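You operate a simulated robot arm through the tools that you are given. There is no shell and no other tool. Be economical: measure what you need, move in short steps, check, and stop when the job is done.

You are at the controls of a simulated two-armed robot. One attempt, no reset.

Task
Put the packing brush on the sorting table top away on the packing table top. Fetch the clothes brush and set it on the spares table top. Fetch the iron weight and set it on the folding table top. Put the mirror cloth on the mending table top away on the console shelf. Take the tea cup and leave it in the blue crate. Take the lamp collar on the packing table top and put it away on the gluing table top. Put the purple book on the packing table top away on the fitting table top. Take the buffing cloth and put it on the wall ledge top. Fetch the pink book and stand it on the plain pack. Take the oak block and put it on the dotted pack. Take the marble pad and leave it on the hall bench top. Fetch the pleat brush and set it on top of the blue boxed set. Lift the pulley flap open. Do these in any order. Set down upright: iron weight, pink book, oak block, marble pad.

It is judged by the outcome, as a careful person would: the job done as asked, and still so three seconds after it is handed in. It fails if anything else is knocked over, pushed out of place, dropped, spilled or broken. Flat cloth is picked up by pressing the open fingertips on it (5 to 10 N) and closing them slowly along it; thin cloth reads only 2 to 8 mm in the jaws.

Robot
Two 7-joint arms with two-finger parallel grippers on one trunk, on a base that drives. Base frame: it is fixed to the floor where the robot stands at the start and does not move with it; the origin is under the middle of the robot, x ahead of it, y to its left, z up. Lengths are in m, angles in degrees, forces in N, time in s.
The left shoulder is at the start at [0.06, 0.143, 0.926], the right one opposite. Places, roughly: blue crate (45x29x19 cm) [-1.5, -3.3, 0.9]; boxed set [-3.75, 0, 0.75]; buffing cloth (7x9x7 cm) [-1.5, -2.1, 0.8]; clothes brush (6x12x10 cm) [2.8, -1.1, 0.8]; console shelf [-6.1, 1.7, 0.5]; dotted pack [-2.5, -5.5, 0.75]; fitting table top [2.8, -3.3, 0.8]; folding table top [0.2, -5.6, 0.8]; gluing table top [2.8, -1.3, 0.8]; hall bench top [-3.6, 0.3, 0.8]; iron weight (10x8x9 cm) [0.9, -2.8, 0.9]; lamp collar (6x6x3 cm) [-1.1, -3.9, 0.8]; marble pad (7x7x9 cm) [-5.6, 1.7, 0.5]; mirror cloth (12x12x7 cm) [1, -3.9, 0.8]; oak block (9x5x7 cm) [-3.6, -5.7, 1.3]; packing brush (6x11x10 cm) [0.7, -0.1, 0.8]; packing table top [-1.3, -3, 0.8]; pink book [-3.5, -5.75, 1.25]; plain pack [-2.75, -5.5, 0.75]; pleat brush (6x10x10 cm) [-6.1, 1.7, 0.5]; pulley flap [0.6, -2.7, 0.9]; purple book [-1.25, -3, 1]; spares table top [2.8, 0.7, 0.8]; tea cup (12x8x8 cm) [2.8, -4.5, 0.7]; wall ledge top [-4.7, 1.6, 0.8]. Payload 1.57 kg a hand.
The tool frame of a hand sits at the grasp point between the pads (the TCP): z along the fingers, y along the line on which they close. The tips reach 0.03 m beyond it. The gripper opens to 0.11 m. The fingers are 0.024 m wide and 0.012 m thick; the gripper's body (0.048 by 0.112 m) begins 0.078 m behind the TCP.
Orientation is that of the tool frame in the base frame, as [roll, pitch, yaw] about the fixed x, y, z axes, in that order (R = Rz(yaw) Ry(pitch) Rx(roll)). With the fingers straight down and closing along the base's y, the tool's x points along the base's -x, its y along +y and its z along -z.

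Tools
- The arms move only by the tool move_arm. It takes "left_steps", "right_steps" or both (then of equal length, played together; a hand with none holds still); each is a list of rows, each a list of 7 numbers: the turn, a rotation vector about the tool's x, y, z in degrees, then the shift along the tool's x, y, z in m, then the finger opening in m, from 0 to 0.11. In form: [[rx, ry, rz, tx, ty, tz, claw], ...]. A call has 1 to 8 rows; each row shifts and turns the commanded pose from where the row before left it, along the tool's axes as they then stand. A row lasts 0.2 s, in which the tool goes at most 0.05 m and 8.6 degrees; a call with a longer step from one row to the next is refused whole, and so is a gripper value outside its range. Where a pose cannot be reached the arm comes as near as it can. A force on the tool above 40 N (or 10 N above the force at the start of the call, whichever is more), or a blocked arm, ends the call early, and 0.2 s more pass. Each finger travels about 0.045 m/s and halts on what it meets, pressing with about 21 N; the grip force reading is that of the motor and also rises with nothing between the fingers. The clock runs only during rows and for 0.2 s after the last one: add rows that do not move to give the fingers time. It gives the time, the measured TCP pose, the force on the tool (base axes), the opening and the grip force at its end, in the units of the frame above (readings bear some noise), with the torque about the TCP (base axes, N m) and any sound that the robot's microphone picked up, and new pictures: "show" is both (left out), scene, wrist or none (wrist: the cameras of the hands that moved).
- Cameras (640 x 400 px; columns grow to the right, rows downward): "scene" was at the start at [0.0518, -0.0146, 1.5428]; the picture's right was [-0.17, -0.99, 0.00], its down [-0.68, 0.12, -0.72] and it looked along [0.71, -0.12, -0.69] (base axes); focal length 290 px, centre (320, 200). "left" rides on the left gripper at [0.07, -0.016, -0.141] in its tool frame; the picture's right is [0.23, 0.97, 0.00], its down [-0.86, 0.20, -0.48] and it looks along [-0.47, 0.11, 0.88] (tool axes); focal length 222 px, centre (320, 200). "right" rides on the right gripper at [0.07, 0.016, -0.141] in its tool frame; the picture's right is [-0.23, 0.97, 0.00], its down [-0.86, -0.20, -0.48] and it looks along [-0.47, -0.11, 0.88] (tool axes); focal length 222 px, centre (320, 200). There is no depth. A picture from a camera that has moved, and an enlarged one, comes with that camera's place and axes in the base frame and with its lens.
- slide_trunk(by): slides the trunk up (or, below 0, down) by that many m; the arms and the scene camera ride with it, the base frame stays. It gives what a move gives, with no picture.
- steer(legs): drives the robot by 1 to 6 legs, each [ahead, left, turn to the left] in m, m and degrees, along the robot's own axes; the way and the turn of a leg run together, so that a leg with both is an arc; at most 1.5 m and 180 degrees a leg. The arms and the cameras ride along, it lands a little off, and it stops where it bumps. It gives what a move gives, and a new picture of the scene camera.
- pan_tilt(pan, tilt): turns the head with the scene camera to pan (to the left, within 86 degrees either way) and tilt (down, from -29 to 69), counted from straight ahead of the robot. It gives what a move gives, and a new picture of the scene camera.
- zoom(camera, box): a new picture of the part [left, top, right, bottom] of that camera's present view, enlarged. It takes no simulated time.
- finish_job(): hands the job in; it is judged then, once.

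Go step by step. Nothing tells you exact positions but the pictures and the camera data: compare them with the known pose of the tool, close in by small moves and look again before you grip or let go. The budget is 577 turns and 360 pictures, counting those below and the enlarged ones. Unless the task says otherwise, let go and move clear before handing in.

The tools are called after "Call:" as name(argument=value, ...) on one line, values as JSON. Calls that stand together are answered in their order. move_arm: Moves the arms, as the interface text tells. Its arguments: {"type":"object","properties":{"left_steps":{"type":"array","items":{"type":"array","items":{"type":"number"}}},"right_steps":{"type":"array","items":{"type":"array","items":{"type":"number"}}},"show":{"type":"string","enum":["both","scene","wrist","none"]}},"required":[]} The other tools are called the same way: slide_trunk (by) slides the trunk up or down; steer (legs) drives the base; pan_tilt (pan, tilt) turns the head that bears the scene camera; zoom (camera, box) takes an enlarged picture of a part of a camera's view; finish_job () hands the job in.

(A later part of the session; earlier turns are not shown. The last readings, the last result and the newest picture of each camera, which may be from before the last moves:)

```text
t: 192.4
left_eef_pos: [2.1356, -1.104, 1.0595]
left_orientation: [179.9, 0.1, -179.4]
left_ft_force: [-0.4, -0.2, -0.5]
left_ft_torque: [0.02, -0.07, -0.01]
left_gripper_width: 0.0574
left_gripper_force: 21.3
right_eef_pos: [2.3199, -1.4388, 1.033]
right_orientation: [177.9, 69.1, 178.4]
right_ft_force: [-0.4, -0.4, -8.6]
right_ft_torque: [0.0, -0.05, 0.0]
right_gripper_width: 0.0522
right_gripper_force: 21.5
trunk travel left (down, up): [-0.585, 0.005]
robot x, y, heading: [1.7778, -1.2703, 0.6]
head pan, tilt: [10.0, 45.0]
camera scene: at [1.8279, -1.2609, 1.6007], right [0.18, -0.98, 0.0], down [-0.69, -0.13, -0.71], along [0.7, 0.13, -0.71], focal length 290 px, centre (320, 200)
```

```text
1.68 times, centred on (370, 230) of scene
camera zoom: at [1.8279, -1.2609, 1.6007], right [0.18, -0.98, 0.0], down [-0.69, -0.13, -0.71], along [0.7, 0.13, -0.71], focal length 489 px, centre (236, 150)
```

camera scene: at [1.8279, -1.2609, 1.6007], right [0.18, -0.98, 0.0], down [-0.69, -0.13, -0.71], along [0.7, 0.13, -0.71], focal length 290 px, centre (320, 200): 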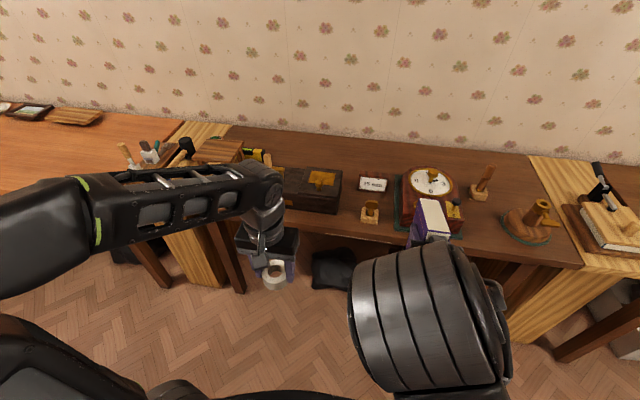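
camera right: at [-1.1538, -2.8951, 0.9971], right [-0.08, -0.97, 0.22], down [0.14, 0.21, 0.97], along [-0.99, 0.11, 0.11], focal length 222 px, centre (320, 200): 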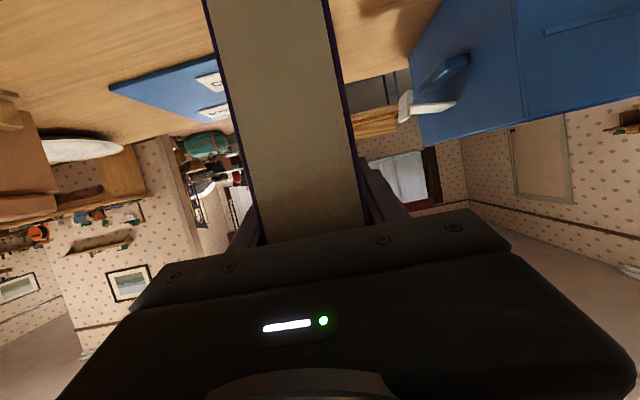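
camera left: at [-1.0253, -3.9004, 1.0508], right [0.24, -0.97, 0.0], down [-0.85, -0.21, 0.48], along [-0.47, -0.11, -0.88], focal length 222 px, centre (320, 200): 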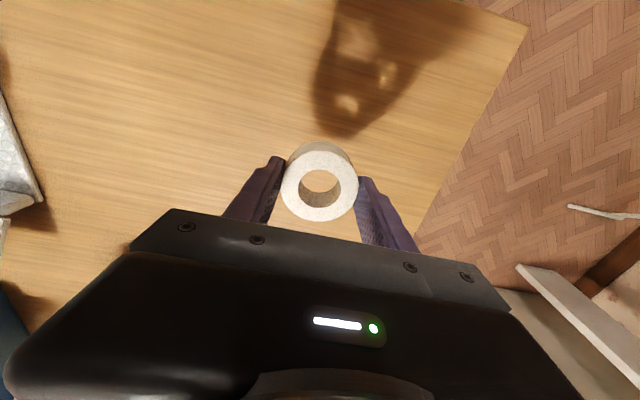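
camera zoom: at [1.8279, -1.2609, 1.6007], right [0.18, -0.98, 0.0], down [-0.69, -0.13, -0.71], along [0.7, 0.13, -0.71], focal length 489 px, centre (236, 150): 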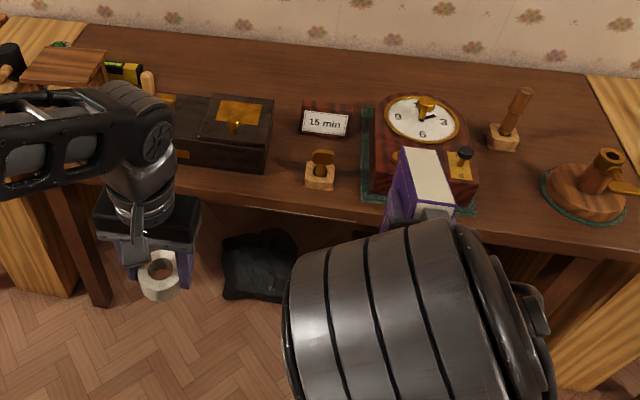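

The clock box looks undisturbed. I'll deliver the book to the fitting table first, then come back for the collar.

Call:
steer(legs=[[0, -1.0, -0.6], [0, -0.95, 0]])

```text
t: 202.1
left_eef_pos: [2.1649, -3.0533, 1.0586]
left_orientation: [180.0, 0.0, -179.6]
left_ft_force: [-1.0, 0.4, 0.1]
left_ft_torque: [0.01, 0.0, 0.05]
left_gripper_width: 0.0573
left_gripper_force: 21.9
right_eef_pos: [2.3464, -3.3894, 1.0316]
right_orientation: [177.9, 69.0, 178.2]
right_ft_force: [0.1, 0.4, -9.0]
right_ft_torque: [0.01, -0.11, 0.0]
right_gripper_width: 0.0521
right_gripper_force: 21.0
trunk travel left (down, up): [-0.585, 0.005]
robot x, y, heading: [1.8009, -3.222, 0.4]
head pan, tilt: [10.0, 45.0]
camera scene: at [1.8561, -3.2101, 1.6006], right [0.18, -0.98, 0.0], down [-0.7, -0.13, -0.71], along [0.69, 0.13, -0.71], focal length 290 px, centre (320, 200)
```

scene: 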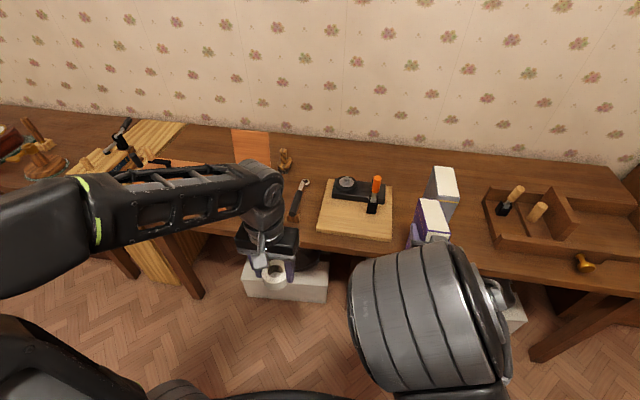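

Call:
zoom(camera="scene", box=[300, 150, 620, 300])

```text
2.00 times, centred on (460, 225) of scene
camera zoom: at [1.8561, -3.2101, 1.6006], right [0.18, -0.98, 0.0], down [-0.7, -0.13, -0.71], along [0.69, 0.13, -0.71], focal length 580 px, centre (40, 150)
```

zoom: 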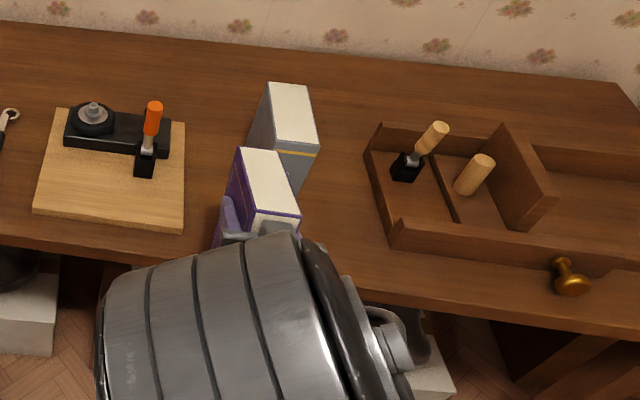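

The gap between the grey book and the tray, centred at y≈-3.585, suits the purple book. Shift right first, then look from the front.

Call:
steer(legs=[[0, -0.2, -0.4]])

Call:
zoom(camera="right", box=[0, 0, 640, 400])

```text
t: 203.7
left_eef_pos: [2.1661, -3.2565, 1.0577]
left_orientation: [179.9, 0.1, -179.9]
left_ft_force: [-0.2, -0.4, -0.3]
left_ft_torque: [0.04, -0.01, -0.02]
left_gripper_width: 0.057
left_gripper_force: 20.6
right_eef_pos: [2.3469, -3.5947, 1.0315]
right_orientation: [177.8, 69.0, 177.8]
right_ft_force: [0.0, -0.5, -10.2]
right_ft_torque: [-0.02, -0.07, 0.04]
right_gripper_width: 0.0521
right_gripper_force: 21.2
trunk travel left (down, up): [-0.585, 0.005]
robot x, y, heading: [1.8052, -3.4274, 0.2]
head pan, tilt: [10.0, 45.0]
camera scene: at [1.8573, -3.4124, 1.6006], right [0.18, -0.98, 0.0], down [-0.7, -0.12, -0.71], along [0.7, 0.13, -0.71], focal length 290 px, centre (320, 200)
```

scene: 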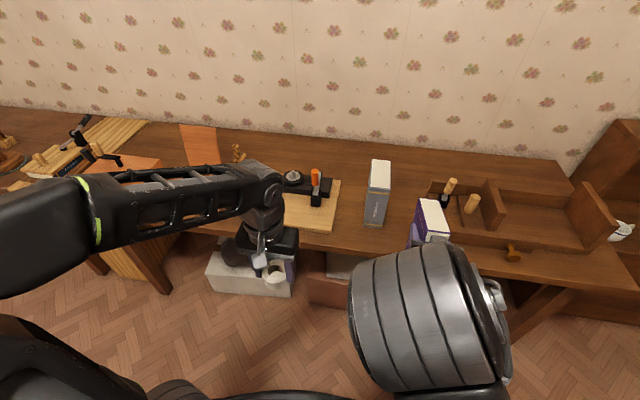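

```text
1.00 times, centred on (320, 200) of right
camera zoom: at [2.1901, -3.5785, 1.0176], right [0.08, 0.97, 0.23], down [-0.14, -0.21, 0.97], along [0.99, -0.11, 0.12], focal length 222 px, centre (320, 200)
```

zoom: 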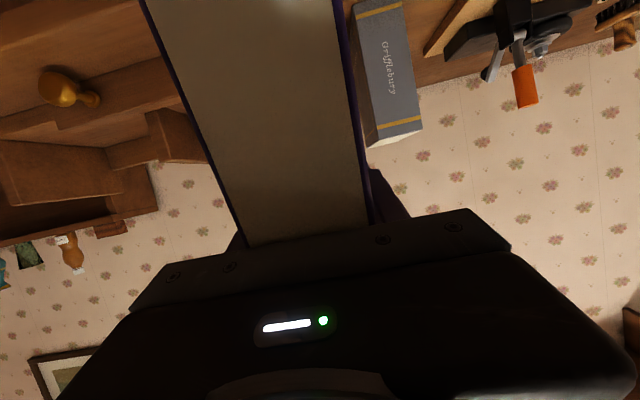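

Gap is 0.15 m centred at y≈-3.595; the hand is at -3.595. Drive forward.

Call:
steer(legs=[[0.23, 0, 0]])

Call:
zoom(camera="right", box=[0, 0, 640, 400])

```text
t: 205.4
left_eef_pos: [2.3949, -3.2575, 1.0572]
left_orientation: [-180.0, 0.0, 179.9]
left_ft_force: [0.9, 0.1, -0.7]
left_ft_torque: [-0.01, 0.04, 0.03]
left_gripper_width: 0.0572
left_gripper_force: 21.0
right_eef_pos: [2.5723, -3.5955, 1.0307]
right_orientation: [178.0, 68.8, 177.7]
right_ft_force: [1.0, -0.5, -8.9]
right_ft_torque: [0.03, -0.12, -0.03]
right_gripper_width: 0.0521
right_gripper_force: 20.9
trunk travel left (down, up): [-0.585, 0.005]
robot x, y, heading: [2.0306, -3.425, -0.3]
head pan, tilt: [10.0, 45.0]
camera scene: at [2.0852, -3.411, 1.6005], right [0.17, -0.99, 0.0], down [-0.7, -0.12, -0.71], along [0.7, 0.12, -0.71], focal length 290 px, centre (320, 200)
```

scene: 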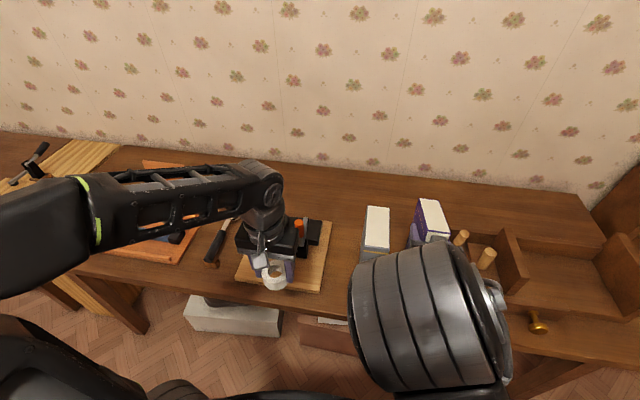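

```text
1.00 times, centred on (320, 200) of right
camera zoom: at [2.4165, -3.5793, 1.0172], right [0.09, 0.97, 0.22], down [-0.14, -0.21, 0.97], along [0.99, -0.12, 0.12], focal length 222 px, centre (320, 200)
```

zoom: 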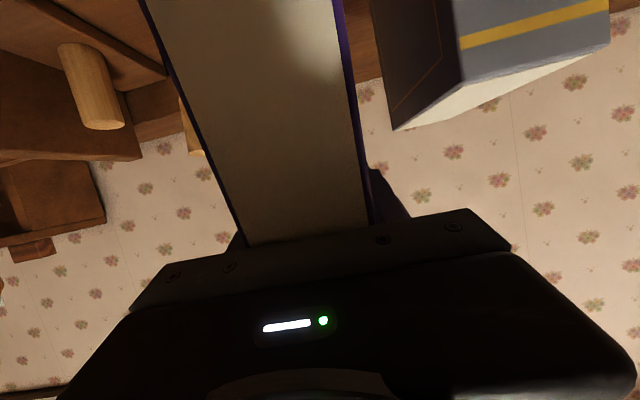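

Call:
zoom(camera="left", box=[0, 0, 640, 400])

```text
1.00 times, centred on (320, 200) of left
camera zoom: at [2.3238, -3.2738, 1.1998], right [-0.22, 0.97, 0.0], down [0.86, 0.2, 0.48], along [0.47, 0.11, -0.88], focal length 222 px, centre (320, 200)
```

zoom: 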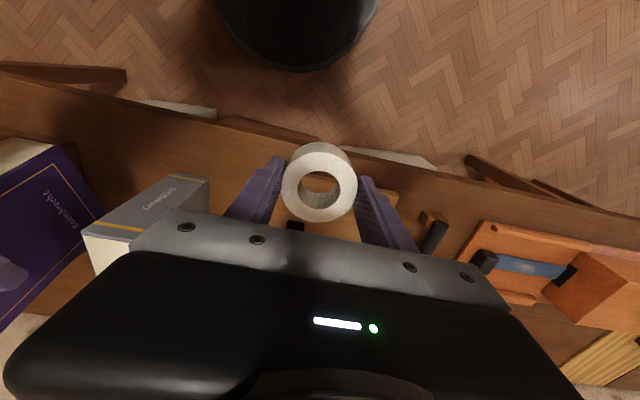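

Lower the book gently, watching forces.

Call:
move_arm(right_steps=[[0, 0, 0, 0.0186, 0, 0.0072, 0.0], [0, 0, 0, 0.0186, 0, 0.0072, 0.0], [0, 0, 0, 0.0186, 0, 0.0072, 0.0], [0, 0, 0, 0.014, 0, 0.0054, 0.0], [0, 0, 0, 0.0093, 0, 0.0036, 0.0], [0, 0, 0, 0, 0, 0, 0.0]], show="wrist")

```text
t: 206.8
left_eef_pos: [2.3924, -3.2564, 1.0583]
left_orientation: [179.9, 0.1, 179.9]
left_ft_force: [-0.2, 0.2, -0.9]
left_ft_torque: [-0.01, 0.0, 0.01]
left_gripper_width: 0.0572
left_gripper_force: 21.0
right_eef_pos: [2.5721, -3.5952, 0.9465]
right_orientation: [177.9, 69.0, 177.8]
right_ft_force: [0.1, -1.1, -9.3]
right_ft_torque: [-0.02, -0.07, -0.01]
right_gripper_width: 0.052
right_gripper_force: 21.0
trunk travel left (down, up): [-0.585, 0.005]
robot x, y, heading: [2.0314, -3.4236, -0.2]
head pan, tilt: [10.0, 45.0]
camera right: at [2.4152, -3.5784, 0.9325], right [0.09, 0.97, 0.22], down [-0.14, -0.21, 0.97], along [0.99, -0.12, 0.12], focal length 222 px, centre (320, 200)
```

right: 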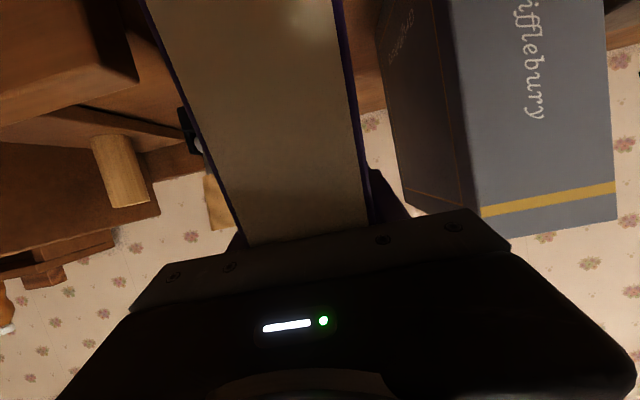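

Call:
move_arm(right_steps=[[0, 0, 0, 0.0056, 0, 0.0021, 0.0], [0, 0, 0, 0.0028, 0, 0.001, 0.0], [0, 0, 0, 0.0028, 0, 0.001, 0.0], [0, 0, 0, 0.0014, 0, 0.0005, 0.0], [0, 0, 0, 0, 0, 0, 0.0]], show="none")

```text
t: 208.0
left_eef_pos: [2.3909, -3.2555, 1.0594]
left_orientation: [179.9, 0.2, 179.9]
left_ft_force: [0.2, 0.1, -0.8]
left_ft_torque: [0.01, 0.0, 0.02]
left_gripper_width: 0.0573
left_gripper_force: 20.7
right_eef_pos: [2.5703, -3.5931, 0.9354]
right_orientation: [178.0, 69.1, 177.9]
right_ft_force: [-8.9, 0.9, 22.2]
right_ft_torque: [-0.65, -0.22, -0.11]
right_gripper_width: 0.0524
right_gripper_force: 21.3
trunk travel left (down, up): [-0.585, 0.005]
robot x, y, heading: [2.0314, -3.4221, -0.2]
head pan, tilt: [10.0, 45.0]
```

Call:
move_arm(right_steps=[[0, 0, 0, -0.001, 0, -0.0004, 0.0], [0, 0, 0, 0, 0, 0, 0.06], [0, 0, 0, 0, 0, 0, 0.075], [0, 0, 0, 0, 0, 0, 0.085], [0, 0, 0, 0, 0, 0, 0.085], [0, 0, 0, 0, 0, 0, 0.085]], show="wrist")

```text
t: 209.4
left_eef_pos: [2.3917, -3.2565, 1.0588]
left_orientation: [179.9, 0.1, 180.0]
left_ft_force: [-0.4, -0.2, -0.9]
left_ft_torque: [-0.03, -0.01, -0.01]
left_gripper_width: 0.0573
left_gripper_force: 21.1
right_eef_pos: [2.5711, -3.5943, 0.9346]
right_orientation: [178.0, 69.1, 177.7]
right_ft_force: [-2.5, 0.6, -1.1]
right_ft_torque: [0.02, -0.15, 0.03]
right_gripper_width: 0.0849
right_gripper_force: 0.1
trunk travel left (down, up): [-0.585, 0.005]
robot x, y, heading: [2.0286, -3.4245, -0.2]
head pan, tilt: [10.0, 45.0]
camera right: at [2.4149, -3.5775, 0.9208], right [0.09, 0.97, 0.22], down [-0.14, -0.21, 0.97], along [0.99, -0.12, 0.12], focal length 222 px, centre (320, 200)
```

right: 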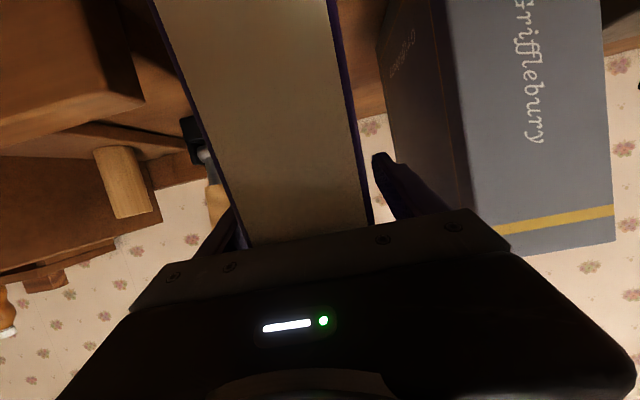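

Released and standing. Back straight out with the base.

Call:
steer(legs=[[-0.22, 0, 0]])

Call:
zoom(camera="right", box=[0, 0, 640, 400])

```text
t: 211.1
left_eef_pos: [2.1704, -3.2564, 1.0598]
left_orientation: [179.9, 0.2, 179.8]
left_ft_force: [-0.1, -0.1, -0.3]
left_ft_torque: [0.01, -0.04, 0.05]
left_gripper_width: 0.0572
left_gripper_force: 21.0
right_eef_pos: [2.3504, -3.5928, 0.936]
right_orientation: [178.1, 69.1, 177.8]
right_ft_force: [-0.5, 0.1, -0.4]
right_ft_torque: [-0.04, 0.0, 0.01]
right_gripper_width: 0.0849
right_gripper_force: 0.0
trunk travel left (down, up): [-0.585, 0.005]
robot x, y, heading: [1.8117, -3.4227, 0.2]
head pan, tilt: [10.0, 45.0]
camera scene: at [1.8597, -3.4105, 1.6007], right [0.17, -0.98, 0.0], down [-0.7, -0.12, -0.71], along [0.7, 0.12, -0.71], focal length 290 px, centre (320, 200)
```

scene: 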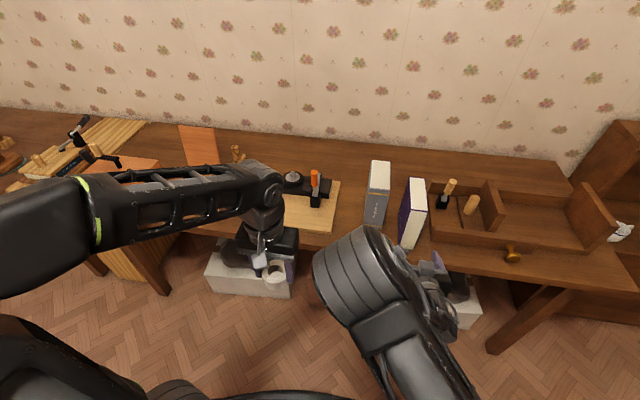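

```text
1.00 times, centred on (320, 200) of right
camera zoom: at [2.193, -3.5767, 0.9212], right [0.09, 0.97, 0.22], down [-0.14, -0.21, 0.97], along [0.99, -0.12, 0.12], focal length 222 px, centre (320, 200)
```

zoom: 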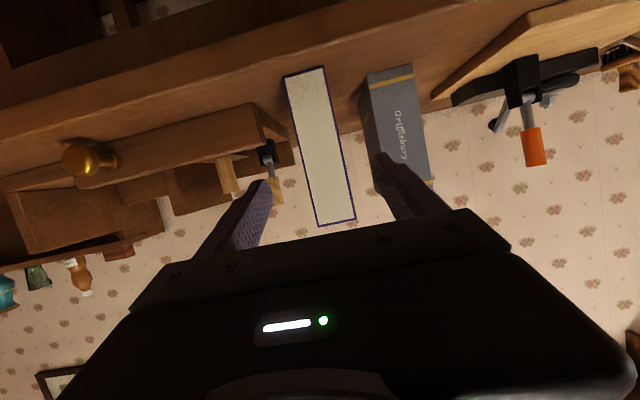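

Purple book stands on the fitting table. Rotate the right hand back to vertical.

Call:
move_arm(right_steps=[[0, 8.5, 0, 0, 0, -0.02, 0.085], [0, 8.5, 0, 0, 0, -0.02, 0.085], [0, 8.5, 0, 0, 0, -0.02, 0.085], [0, 8.5, 0, 0, 0, -0.02, 0.085], [0, 8.5, 0, 0, 0, -0.02, 0.085], [0, 8.5, 0, 0, 0, -0.02, 0.085], [0, 8.5, 0, 0, 0, -0.02, 0.085], [0, 8.5, 0, 0, 0, -0.02, 0.085]], show="none")

Call:
steer(legs=[[0, 1.0, 0], [0, 0.52, 0]])

```text
t: 212.9
left_eef_pos: [2.1716, -3.2559, 1.0575]
left_orientation: [180.0, 0.0, 179.9]
left_ft_force: [-0.2, -0.4, -1.1]
left_ft_torque: [-0.03, 0.01, 0.01]
left_gripper_width: 0.0573
left_gripper_force: 20.7
right_eef_pos: [2.2562, -3.5935, 1.0532]
right_orientation: [179.2, 0.9, 179.8]
right_ft_force: [-0.1, -0.4, -0.2]
right_ft_torque: [-0.02, -0.03, -0.03]
right_gripper_width: 0.0851
right_gripper_force: 0.2
trunk travel left (down, up): [-0.585, 0.005]
robot x, y, heading: [1.8111, -3.4232, -0.2]
head pan, tilt: [10.0, 45.0]
```

```text
t: 220.7
left_eef_pos: [2.1635, -1.7353, 1.059]
left_orientation: [-180.0, 0.1, -179.5]
left_ft_force: [0.8, 0.5, -1.0]
left_ft_torque: [-0.03, 0.0, 0.03]
left_gripper_width: 0.0572
left_gripper_force: 20.7
right_eef_pos: [2.2492, -2.0736, 1.0531]
right_orientation: [179.4, 1.0, -179.9]
right_ft_force: [0.8, 0.1, -0.2]
right_ft_torque: [-0.03, 0.0, -0.01]
right_gripper_width: 0.0851
right_gripper_force: 0.0
trunk travel left (down, up): [-0.585, 0.005]
robot x, y, heading: [1.8051, -1.9118, 0.5]
head pan, tilt: [10.0, 45.0]
camera scene: at [1.855, -1.892, 1.6006], right [0.18, -0.98, 0.0], down [-0.7, -0.13, -0.71], along [0.7, 0.13, -0.71], focal length 290 px, centre (320, 200)
```

scene: 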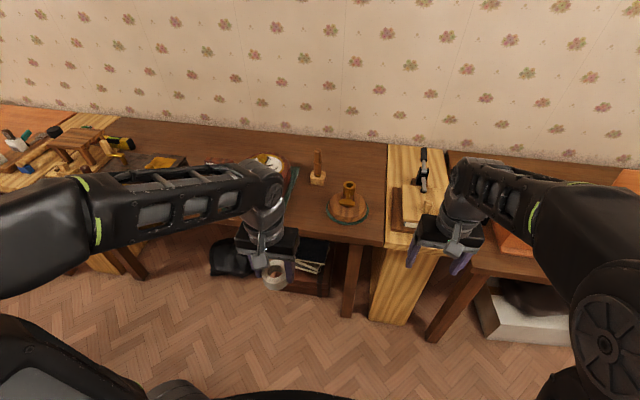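

Call:
steer(legs=[[0.2, 0, -0.5]])

Call:
move_arm(left_steps=[[0, 0, 0, -0.05, 0.01, 0, 0.0], [0, 0, 0, -0.05, 0.01, 0, 0.0], [0, 0, 0, -0.05, 0.01, 0, 0.0], [0, 0, 0, -0.045, 0.0, 0, 0.0], [0, 0, 0, 0, 0, 0.05, 0.0], [0, 0, 0, 0, 0, 0.04, 0.0], [0, 0, 0, 0, 0, 0, 0.0]], show="wrist")

```text
t: 222.3
left_eef_pos: [2.363, -1.7375, 1.0571]
left_orientation: [180.0, 0.0, -179.9]
left_ft_force: [0.3, 0.7, -0.8]
left_ft_torque: [0.0, 0.0, -0.01]
left_gripper_width: 0.0571
left_gripper_force: 21.2
right_eef_pos: [2.4468, -2.0754, 1.0526]
right_orientation: [179.3, 1.0, 179.9]
right_ft_force: [-0.7, 0.8, 0.4]
right_ft_torque: [-0.01, 0.02, 0.0]
right_gripper_width: 0.0851
right_gripper_force: 0.1
trunk travel left (down, up): [-0.585, 0.005]
robot x, y, heading: [2.0025, -1.9053, 0.1]
head pan, tilt: [10.0, 45.0]
camera scene: at [2.0532, -1.8921, 1.6006], right [0.18, -0.98, 0.0], down [-0.7, -0.12, -0.71], along [0.7, 0.12, -0.71], focal length 290 px, centre (320, 200)
```

scene: 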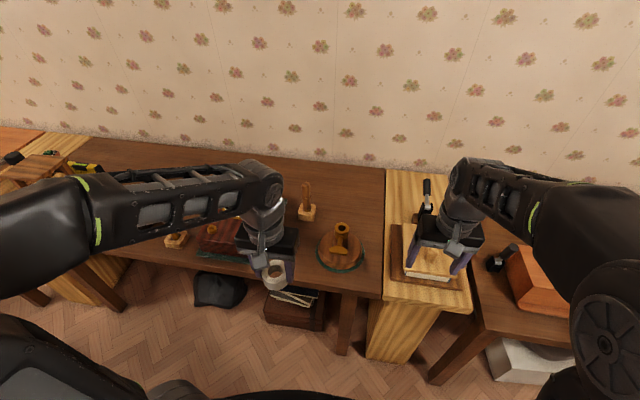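

```text
refused: row 1 steps farther than a row can; nothing moved
```

Call:
move_arm(left_steps=[[0, 0, 0, -0.045, 0.01, 0, 0.0], [0, 0, 0, -0.045, 0.01, 0, 0.0], [0, 0, 0, -0.045, 0.01, 0, 0.0], [0, 0, 0, -0.045, 0.0, 0, 0.0], [0, 0, 0, -0.027, 0, 0.03, 0.0], [0, 0, 0, 0, 0, 0.045, 0.0], [0, 0, 0, 0, 0, 0.04, 0.0], [0, 0, 0, 0, 0, 0, 0.0]], show="wrist")

```text
t: 224.1
left_eef_pos: [2.5664, -1.7031, 0.9431]
left_orientation: [-179.9, 0.1, -179.9]
left_ft_force: [-0.6, -0.3, -0.6]
left_ft_torque: [0.02, 0.01, 0.0]
left_gripper_width: 0.0572
left_gripper_force: 21.1
right_eef_pos: [2.4456, -2.0737, 1.0533]
right_orientation: [179.2, 1.0, 179.8]
right_ft_force: [-0.7, -0.1, 0.7]
right_ft_torque: [-0.02, 0.04, 0.04]
right_gripper_width: 0.0849
right_gripper_force: 0.1
trunk travel left (down, up): [-0.585, 0.005]
robot x, y, heading: [2.0026, -1.9072, 0.2]
head pan, tilt: [10.0, 45.0]
camera left: at [2.4966, -1.7216, 1.085], right [-0.23, 0.97, 0.0], down [0.85, 0.2, 0.48], along [0.47, 0.11, -0.88], focal length 222 px, centre (320, 200)
```

left: 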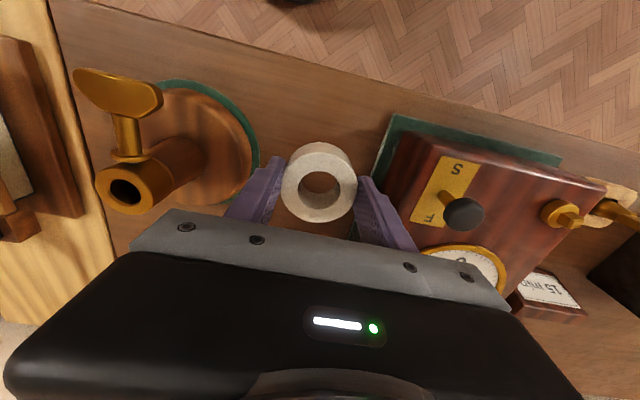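

Call:
move_arm(left_steps=[[0, 0, 0, 0, -0.01, 0, 0.0], [0, 0, 0, 0, 0, 0.04, 0.0], [0, 0, 0, 0, 0, 0.035, 0.0], [0, 0, 0, 0, 0, 0.015, 0.0], [0, 0, 0, 0, 0, 0.008, 0.0], [0, 0, 0, 0, 0, 0.004, 0.0], [0, 0, 0, 0, 0, 0.002, 0.0], [0, 0, 0, 0, 0, 0, 0.0]], show="wrist")

```text
t: 225.9
left_eef_pos: [2.5683, -1.7149, 0.841]
left_orientation: [-180.0, 0.1, -179.9]
left_ft_force: [0.0, -0.4, 0.2]
left_ft_torque: [0.0, -0.02, 0.0]
left_gripper_width: 0.0573
left_gripper_force: 20.8
right_eef_pos: [2.446, -2.075, 1.0541]
right_orientation: [179.3, 1.0, 179.9]
right_ft_force: [0.6, 0.1, 0.1]
right_ft_torque: [0.0, -0.03, 0.02]
right_gripper_width: 0.0853
right_gripper_force: 0.0
trunk travel left (down, up): [-0.585, 0.005]
robot x, y, heading: [2.0, -1.9044, 0.2]
head pan, tilt: [10.0, 45.0]
camera left: at [2.4972, -1.7337, 0.9824], right [-0.23, 0.97, 0.0], down [0.85, 0.2, 0.48], along [0.47, 0.11, -0.88], focal length 222 px, centre (320, 200)
```

left: 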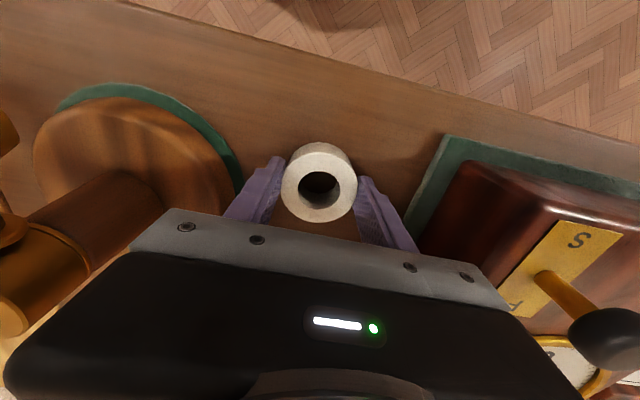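

Call:
move_arm(left_steps=[[0, 0, 0, 0, 0, 0.0015, 0.0], [0, 0, 0, 0, 0, 0, 0.065], [0, 0, 0, 0, 0, 0, 0.075], [0, 0, 0, 0, 0, 0, 0.075], [0, 0, 0, 0, 0, -0.03, 0.075], [0, 0, 0, 0, 0, -0.05, 0.075], [0, 0, 0, 0, 0, -0.05, 0.075], [0, 0, 0, 0, 0, -0.05, 0.075]], show="wrist")

```text
t: 227.7
left_eef_pos: [2.5687, -1.7142, 1.0188]
left_orientation: [-180.0, 0.1, -179.9]
left_ft_force: [-0.3, 0.3, 0.1]
left_ft_torque: [0.01, 0.0, 0.03]
left_gripper_width: 0.0749
left_gripper_force: 0.1
right_eef_pos: [2.4449, -2.0742, 1.0534]
right_orientation: [179.3, 1.1, 179.8]
right_ft_force: [-0.5, 0.0, 0.8]
right_ft_torque: [0.01, 0.01, -0.01]
right_gripper_width: 0.085
right_gripper_force: 0.1
trunk travel left (down, up): [-0.585, 0.005]
robot x, y, heading: [2.003, -1.9033, 0.3]
head pan, tilt: [10.0, 45.0]
camera left: at [2.4976, -1.7312, 1.1604], right [-0.23, 0.97, 0.0], down [0.85, 0.2, 0.48], along [0.47, 0.11, -0.88], focal length 222 px, centre (320, 200)
```

left: 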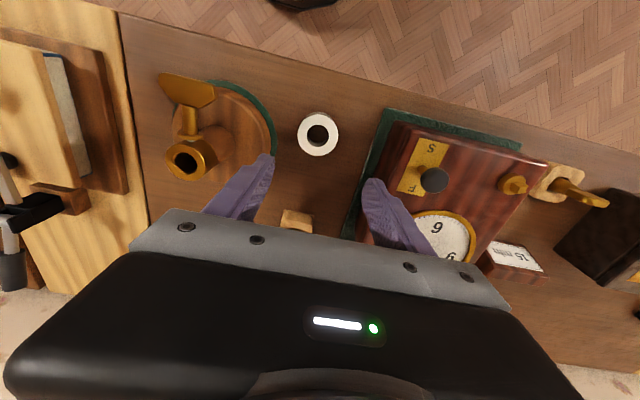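

Lamp collar placed. Next, the tea cup: retract and drive to the shelf at (2.8, -4.5).

Call:
move_arm(left_steps=[[0, 0, 0, 0.05, 0, 0, 0.11], [0, 0, 0, 0.05, 0, 0, 0.11], [0, 0, 0, 0.05, 0, 0, 0.11], [0, 0, 0, 0.05, 0, 0, 0.11]], show="none")

Call:
steer(legs=[[-0.25, 0, -0.3], [0, -1.3, 0], [0, -1.25, 0]])

Call:
pan_tilt(pan=0, tilt=30)

```text
t: 228.7
left_eef_pos: [2.3679, -1.7156, 1.0192]
left_orientation: [180.0, 0.1, -179.9]
left_ft_force: [-0.4, 0.5, 0.0]
left_ft_torque: [-0.01, -0.02, 0.0]
left_gripper_width: 0.11
left_gripper_force: 0.0
right_eef_pos: [2.4446, -2.0752, 1.0535]
right_orientation: [179.3, 1.1, 179.9]
right_ft_force: [-0.2, 0.5, 0.5]
right_ft_torque: [0.01, -0.03, 0.0]
right_gripper_width: 0.0849
right_gripper_force: 0.1
trunk travel left (down, up): [-0.585, 0.005]
robot x, y, heading: [1.9978, -1.9065, 0.2]
head pan, tilt: [10.0, 45.0]
```

```text
t: 242.7
left_eef_pos: [2.1328, -4.2847, 1.0202]
left_orientation: [180.0, 0.1, -179.3]
left_ft_force: [0.4, 0.3, -0.4]
left_ft_torque: [0.03, 0.0, 0.0]
left_gripper_width: 0.1099
left_gripper_force: 0.0
right_eef_pos: [2.2126, -4.6397, 1.0522]
right_orientation: [179.2, 1.1, -179.5]
right_ft_force: [-0.6, -1.2, -0.4]
right_ft_torque: [0.04, -0.01, -0.01]
right_gripper_width: 0.085
right_gripper_force: 0.1
trunk travel left (down, up): [-0.585, 0.005]
robot x, y, heading: [1.7702, -4.4764, 0.7]
head pan, tilt: [10.0, 45.0]
camera scene: at [1.8175, -4.4623, 1.6006], right [0.19, -0.98, 0.0], down [-0.69, -0.13, -0.71], along [0.69, 0.13, -0.71], focal length 290 px, centre (320, 200)
```

scene: 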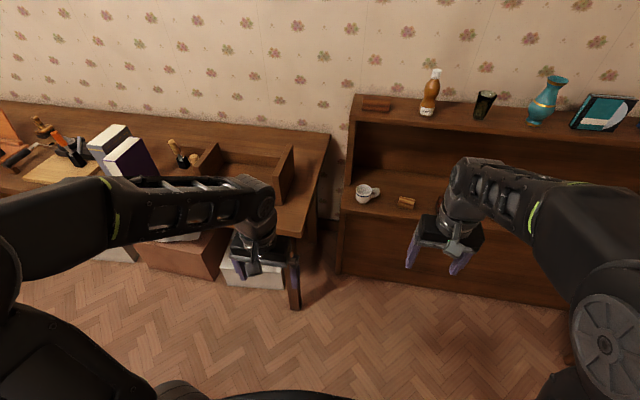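

```text
t: 243.4
left_eef_pos: [2.1325, -4.2842, 1.0199]
left_orientation: [-180.0, 0.1, -179.3]
left_ft_force: [0.4, 0.3, 0.3]
left_ft_torque: [-0.04, 0.0, 0.0]
left_gripper_width: 0.1098
left_gripper_force: 0.1
right_eef_pos: [2.2129, -4.6402, 1.0531]
right_orientation: [179.3, 1.0, -179.6]
right_ft_force: [0.5, 0.0, -0.4]
right_ft_torque: [-0.01, -0.01, -0.03]
right_gripper_width: 0.0848
right_gripper_force: 0.0
trunk travel left (down, up): [-0.585, 0.005]
robot x, y, heading: [1.7651, -4.4779, 0.9]
head pan, tilt: [0.0, 30.0]
camera scene: at [1.828, -4.4759, 1.6232], right [0.01, -1.0, 0.0], down [-0.5, -0.01, -0.87], along [0.87, 0.01, -0.5], focal length 290 px, centre (320, 200)
```

scene: 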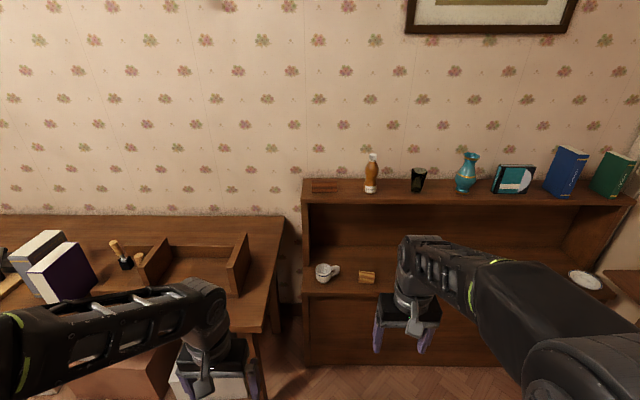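

The cup is on the mid shelf at about (2.79, -4.49), handle towards -y. Approach so the left hand can reach it.

Call:
steer(legs=[[0, -0.18, -0.9], [0.42, 0, 0]])

Call:
zoom(camera="left", box=[0, 0, 640, 400])

```text
t: 247.1
left_eef_pos: [2.5549, -4.4683, 1.0189]
left_orientation: [180.0, 0.1, 179.7]
left_ft_force: [0.6, 0.1, -0.1]
left_ft_torque: [0.03, 0.0, -0.04]
left_gripper_width: 0.1101
left_gripper_force: 0.0
right_eef_pos: [2.6306, -4.8263, 1.053]
right_orientation: [179.3, 1.0, 179.5]
right_ft_force: [0.7, -0.2, -0.7]
right_ft_torque: [-0.01, -0.02, 0.01]
right_gripper_width: 0.0849
right_gripper_force: 0.1
trunk travel left (down, up): [-0.585, 0.005]
robot x, y, heading: [2.1886, -4.6555, -0.1]
head pan, tilt: [0.0, 30.0]
camera scene: at [2.2483, -4.6558, 1.6232], right [0.0, -1.0, 0.0], down [-0.5, 0.0, -0.87], along [0.87, 0.0, -0.5], focal length 290 px, centre (320, 200)
```

scene: 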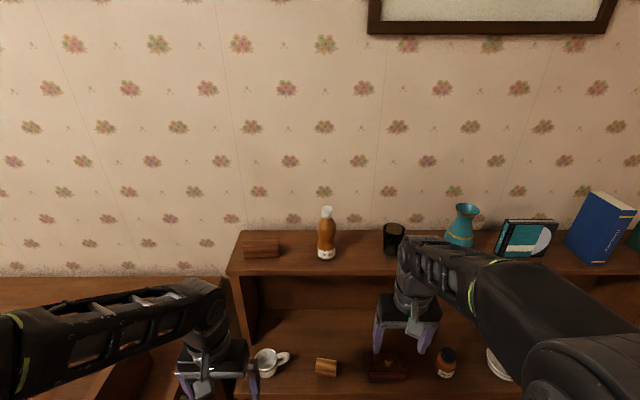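

```text
1.00 times, centred on (320, 200) of left
camera zoom: at [2.4848, -4.485, 1.1609], right [-0.22, 0.97, 0.0], down [0.86, 0.2, 0.48], along [0.47, 0.11, -0.88], focal length 222 px, centre (320, 200)
```

zoom: 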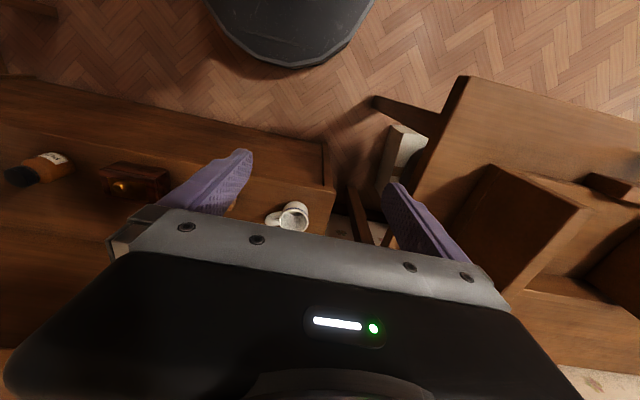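

I'll rotate the left hand by 90° so the jaws close along x, avoiding the handle.

Call:
move_arm(left_steps=[[0, 0, -8.5, 0, 0, 0, 0.11], [0, 0, -8.5, 0, 0, 0, 0.11], [0, 0, -8.5, 0, 0, 0, 0.11], [0, 0, -8.5, 0, 0, 0, 0.11], [0, 0, -8.5, 0, 0, 0, 0.11], [0, 0, -8.5, 0, 0, 0, 0.11], [0, 0, -8.5, 0, 0, 0, 0.11], [0, 0, -8.5, 0, 0, 0, 0.11]], show="none")

Call:
move_arm(left_steps=[[0, 0, -8.5, 0, 0, 0, 0.11], [0, 0, -8.5, 0, 0, 0, 0.11], [0, 0, -5, 0, 0, 0, 0.11], [0, 0, 0, 0, 0, 0, 0.11]], show="wrist")

```text
t: 248.9
left_eef_pos: [2.555, -4.4682, 1.0189]
left_orientation: [-179.8, -0.1, -112.2]
left_ft_force: [0.0, 0.2, 0.6]
left_ft_torque: [-0.01, -0.04, 0.0]
left_gripper_width: 0.1101
left_gripper_force: 0.0
right_eef_pos: [2.6301, -4.827, 1.0543]
right_orientation: [179.3, 1.1, 179.5]
right_ft_force: [0.4, -0.4, 1.0]
right_ft_torque: [-0.01, 0.01, -0.02]
right_gripper_width: 0.0852
right_gripper_force: 0.0
trunk travel left (down, up): [-0.585, 0.005]
robot x, y, heading: [2.1832, -4.6543, 0.0]
head pan, tilt: [0.0, 30.0]
```

```text
t: 249.9
left_eef_pos: [2.554, -4.4681, 1.0182]
left_orientation: [-179.8, 0.0, -90.2]
left_ft_force: [0.0, -1.0, 0.8]
left_ft_torque: [0.01, 0.01, 0.0]
left_gripper_width: 0.1101
left_gripper_force: 0.2
right_eef_pos: [2.6293, -4.8281, 1.0528]
right_orientation: [179.3, 1.0, 179.5]
right_ft_force: [0.5, 0.2, 1.0]
right_ft_torque: [0.02, -0.01, -0.02]
right_gripper_width: 0.085
right_gripper_force: 0.0
trunk travel left (down, up): [-0.585, 0.005]
robot x, y, heading: [2.1865, -4.6533, -0.1]
head pan, tilt: [0.0, 30.0]
camera left: at [2.5698, -4.5389, 1.1611], right [-0.97, -0.22, 0.0], down [-0.2, 0.86, 0.48], along [-0.11, 0.47, -0.88], focal length 222 px, centre (320, 200)
```

left: 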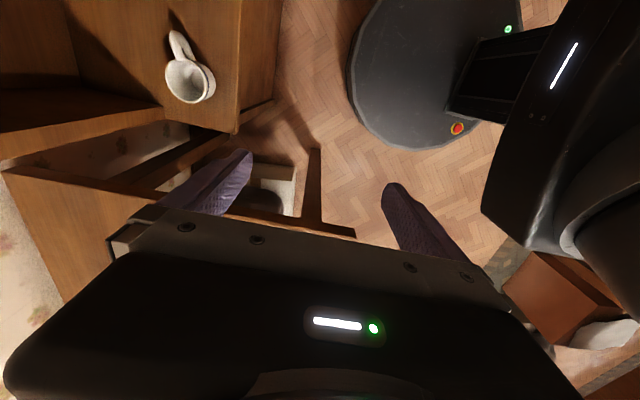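

Call:
move_arm(left_steps=[[0, 0, 0, 0.004, -0.045, 0, 0.1], [0, 0, 0, 0.004, -0.045, 0, 0.1], [0, 0, 0, 0.004, -0.045, 0, 0.1], [0, 0, 0, 0.004, -0.045, 0, 0.1], [0, 0, 0, 0.003, -0.025, 0.04, 0.1], [0, 0, 0, 0, -0.02, 0.04, 0.1], [0, 0, 0, 0, 0, 0.05, 0.1], [0, 0, 0, 0, 0, 0, 0.1]], show="both")

```text
t: 251.7
left_eef_pos: [2.7802, -4.4899, 0.889]
left_orientation: [-179.9, 0.1, -90.3]
left_ft_force: [0.0, -0.1, -0.4]
left_ft_torque: [-0.01, -0.01, 0.01]
left_gripper_width: 0.1
left_gripper_force: 0.0
right_eef_pos: [2.6293, -4.8271, 1.0534]
right_orientation: [179.2, 1.0, 179.5]
right_ft_force: [-0.5, 0.1, -0.8]
right_ft_torque: [-0.02, 0.0, -0.02]
right_gripper_width: 0.0854
right_gripper_force: 0.0
trunk travel left (down, up): [-0.585, 0.005]
robot x, y, heading: [2.1851, -4.6534, -0.2]
head pan, tilt: [0.0, 30.0]
camera scene: at [2.2469, -4.6558, 1.6233], right [0.0, -1.0, 0.0], down [-0.5, 0.0, -0.87], along [0.87, 0.0, -0.5], focal length 290 px, centre (320, 200)
camera left: at [2.7944, -4.5601, 1.0307], right [-0.97, -0.22, 0.0], down [-0.2, 0.86, 0.48], along [-0.1, 0.47, -0.88], focal length 222 px, centre (320, 200)
```

scene: 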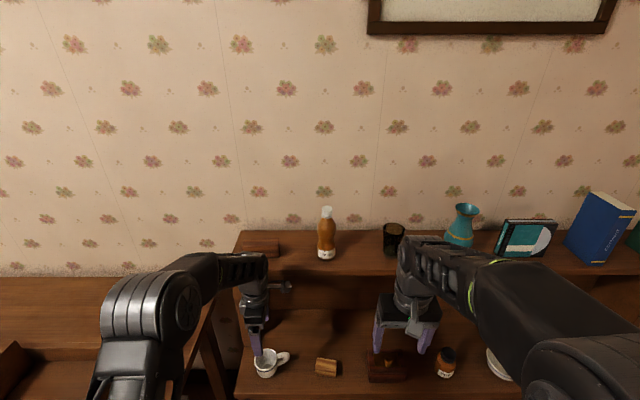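
left: 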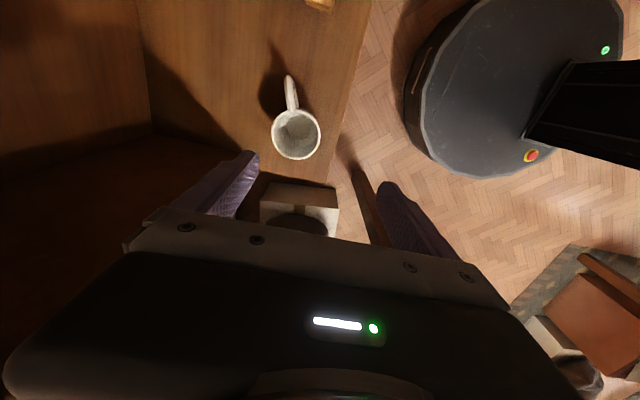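

Cup centre looks nearer x≈2.80. Lower further with a small correction and look again.

Call:
move_arm(left_steps=[[0, 0, 0, 0, -0.02, 0, 0.1], [0, 0, 0, 0, 0, 0.04, 0.1], [0, 0, 0, 0, 0, 0.03, 0.1], [0, 0, 0, 0, 0, 0, 0.1]], show="both")

```text
t: 252.7
left_eef_pos: [2.8004, -4.4878, 0.8205]
left_orientation: [-179.8, 0.0, -90.2]
left_ft_force: [0.1, -1.1, 0.5]
left_ft_torque: [-0.04, 0.0, 0.0]
left_gripper_width: 0.1
left_gripper_force: 0.1
right_eef_pos: [2.6297, -4.8275, 1.0532]
right_orientation: [179.3, 1.0, 179.4]
right_ft_force: [-0.3, 0.0, -0.6]
right_ft_torque: [-0.02, 0.05, -0.01]
right_gripper_width: 0.0851
right_gripper_force: 0.1
trunk travel left (down, up): [-0.585, 0.005]
robot x, y, heading: [2.1904, -4.6554, -0.5]
head pan, tilt: [0.0, 30.0]
camera scene: at [2.2471, -4.6558, 1.6233], right [0.0, -1.0, 0.0], down [-0.5, 0.0, -0.87], along [0.87, 0.0, -0.5], focal length 290 px, centre (320, 200)
camera left: at [2.8153, -4.5583, 0.9625], right [-0.97, -0.22, 0.0], down [-0.2, 0.86, 0.48], along [-0.11, 0.47, -0.88], focal length 222 px, centre (320, 200)
```

scene: 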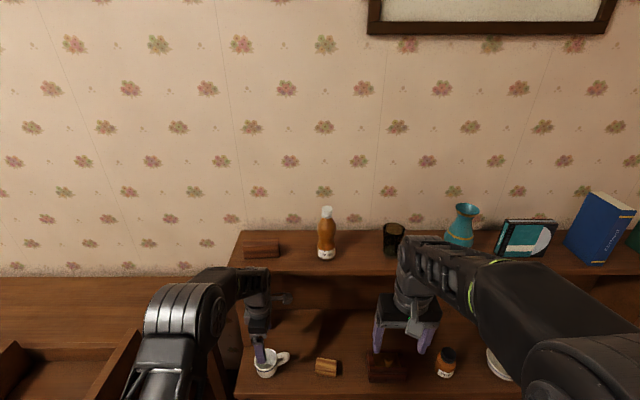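
left: 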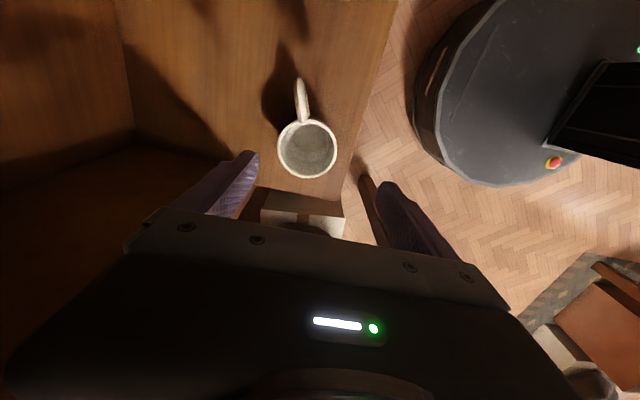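

Call:
move_arm(left_steps=[[0, 0, 0, -0.007, -0.013, 0, 0.1], [0, 0, 0, 0, 0, 0.04, 0.1], [0, 0, 0, 0, 0, 0.04, 0.1], [0, 0, 0, 0, 0, 0.03, 0.1], [0, 0, 0, 0, 0, 0, 0.1]], show="wrist")

```text
t: 253.9
left_eef_pos: [2.8161, -4.4817, 0.7097]
left_orientation: [-180.0, 0.0, -90.2]
left_ft_force: [0.4, 0.0, -0.7]
left_ft_torque: [0.0, 0.01, 0.01]
left_gripper_width: 0.0999
left_gripper_force: 0.0
right_eef_pos: [2.6301, -4.8271, 1.052]
right_orientation: [179.3, 1.0, 179.5]
right_ft_force: [-0.4, 0.0, 0.2]
right_ft_torque: [-0.01, 0.0, 0.0]
right_gripper_width: 0.0848
right_gripper_force: 0.0
trunk travel left (down, up): [-0.585, 0.005]
robot x, y, heading: [2.1854, -4.6573, -0.1]
head pan, tilt: [0.0, 30.0]
camera left: at [2.8306, -4.5517, 0.8514], right [-0.97, -0.22, 0.0], down [-0.2, 0.86, 0.48], along [-0.11, 0.47, -0.88], focal length 222 px, centre (320, 200)
```

left: 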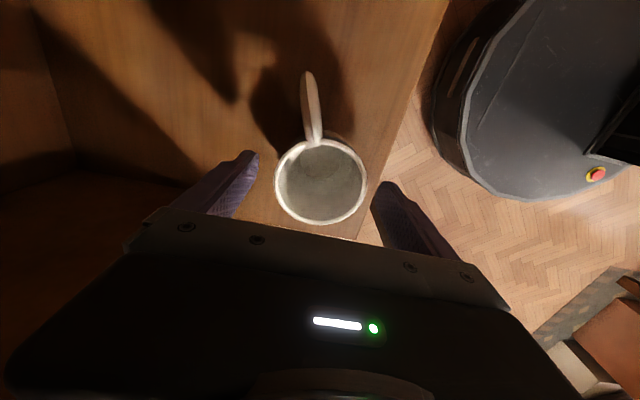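

Centred. Lower 3 cm, close, and check.

Call:
move_arm(left_steps=[[0, 0, 0, 0.004, 0, 0.03, 0.1], [0, 0, 0, 0, 0, 0, 0.08], [0, 0, 0, 0, 0, 0, 0.07], [0, 0, 0, 0, 0, 0, 0.06], [0, 0, 0, 0, 0, 0, 0.05], [0, 0, 0, 0, 0, 0, 0.05], [0, 0, 0, 0, 0, 0, 0.05]], show="wrist")

```text
t: 255.5
left_eef_pos: [2.8139, -4.4874, 0.6784]
left_orientation: [-179.9, 0.0, -90.3]
left_ft_force: [0.4, 0.3, 0.3]
left_ft_torque: [0.03, -0.07, 0.05]
left_gripper_width: 0.0693
left_gripper_force: 21.0
right_eef_pos: [2.6292, -4.8272, 1.0526]
right_orientation: [179.4, 1.0, 179.5]
right_ft_force: [-0.3, -0.1, 0.8]
right_ft_torque: [0.03, 0.0, 0.02]
right_gripper_width: 0.0853
right_gripper_force: 0.1
trunk travel left (down, up): [-0.585, 0.005]
robot x, y, heading: [2.1872, -4.6547, -0.3]
head pan, tilt: [0.0, 30.0]
camera left: at [2.8293, -4.556, 0.8211], right [-0.97, -0.22, 0.0], down [-0.2, 0.86, 0.48], along [-0.11, 0.47, -0.88], focal length 222 px, centre (320, 200)
```

left: 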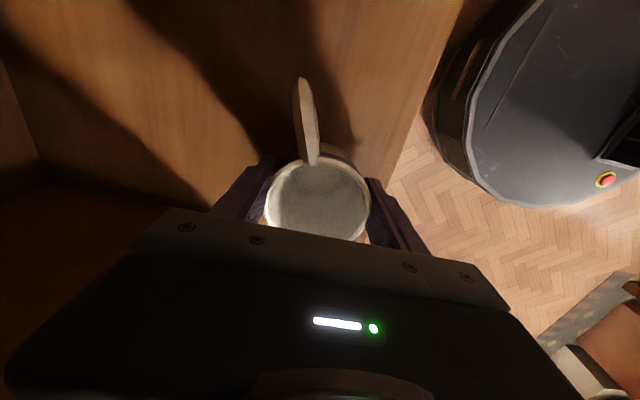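

Call:
move_arm(left_steps=[[0, 0, 0, 0, 0, -0.02, 0.05], [0, 0, 0, 0, 0.01, -0.04, 0.05], [0, 0, 0, 0, 0.02, -0.04, 0.05], [0, 0, 0, 0, 0.03, -0.04, 0.05], [0, 0, 0, 0, 0.03, -0.04, 0.05], [0, 0, 0, 0, 0.03, -0.04, 0.05], [0, 0, 0, 0, 0.03, -0.04, 0.05], [0, 0, 0, 0, 0.03, -0.04, 0.05]], show="wrist")

```text
t: 257.3
left_eef_pos: [2.633, -4.4827, 0.9796]
left_orientation: [-179.9, 0.0, -90.3]
left_ft_force: [0.1, -0.3, -1.7]
left_ft_torque: [0.02, -0.01, 0.02]
left_gripper_width: 0.0688
left_gripper_force: 21.0
right_eef_pos: [2.6281, -4.8263, 1.0539]
right_orientation: [179.3, 1.1, 179.6]
right_ft_force: [-0.1, 0.4, -0.5]
right_ft_torque: [-0.01, -0.02, 0.03]
right_gripper_width: 0.085
right_gripper_force: 0.1
trunk travel left (down, up): [-0.585, 0.005]
robot x, y, heading: [2.19, -4.658, -0.2]
head pan, tilt: [0.0, 30.0]
camera left: at [2.6479, -4.5528, 1.1216], right [-0.97, -0.22, 0.0], down [-0.2, 0.86, 0.48], along [-0.1, 0.47, -0.88], focal length 222 px, centre (320, 200)
```

left: 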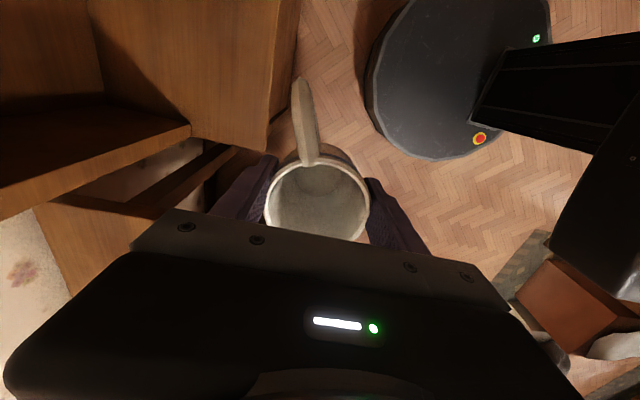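

Cup held. Now the iron weight from the bench's east side: back off, strafe north, turn west.

Call:
steer(legs=[[-0.4, 0, 0.2], [0, 0.85, 0], [0, 0.83, 0], [0, 0, 90], [0, 0, 90]])

```text
t: 275.6
left_eef_pos: [1.3523, -3.1438, 0.9782]
left_orientation: [-180.0, -0.1, 90.6]
left_ft_force: [-0.9, 0.1, -1.5]
left_ft_torque: [-0.04, -0.03, 0.0]
left_gripper_width: 0.0688
left_gripper_force: 21.0
right_eef_pos: [1.3527, -2.7992, 1.053]
right_orientation: [179.3, 1.1, 0.4]
right_ft_force: [0.1, -0.1, -0.3]
right_ft_torque: [-0.01, -0.01, -0.01]
right_gripper_width: 0.0848
right_gripper_force: 0.1
trunk travel left (down, up): [-0.585, 0.005]
robot x, y, heading: [1.7984, -2.9673, -179.3]
head pan, tilt: [0.0, 30.0]
camera scene: at [1.738, -2.9668, 1.6232], right [-0.01, 1.0, 0.0], down [0.5, 0.01, -0.87], along [-0.87, -0.01, -0.5], focal length 290 px, centre (320, 200)
```

scene: 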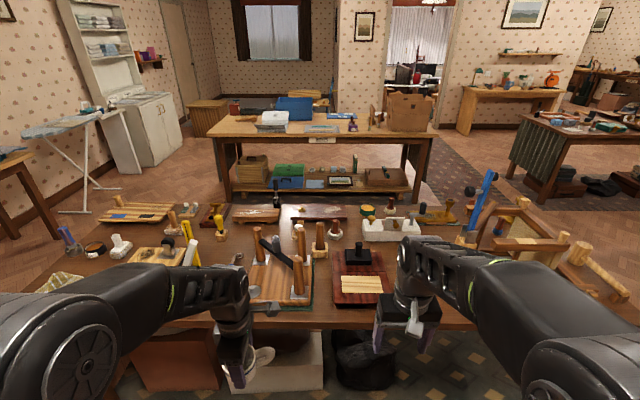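

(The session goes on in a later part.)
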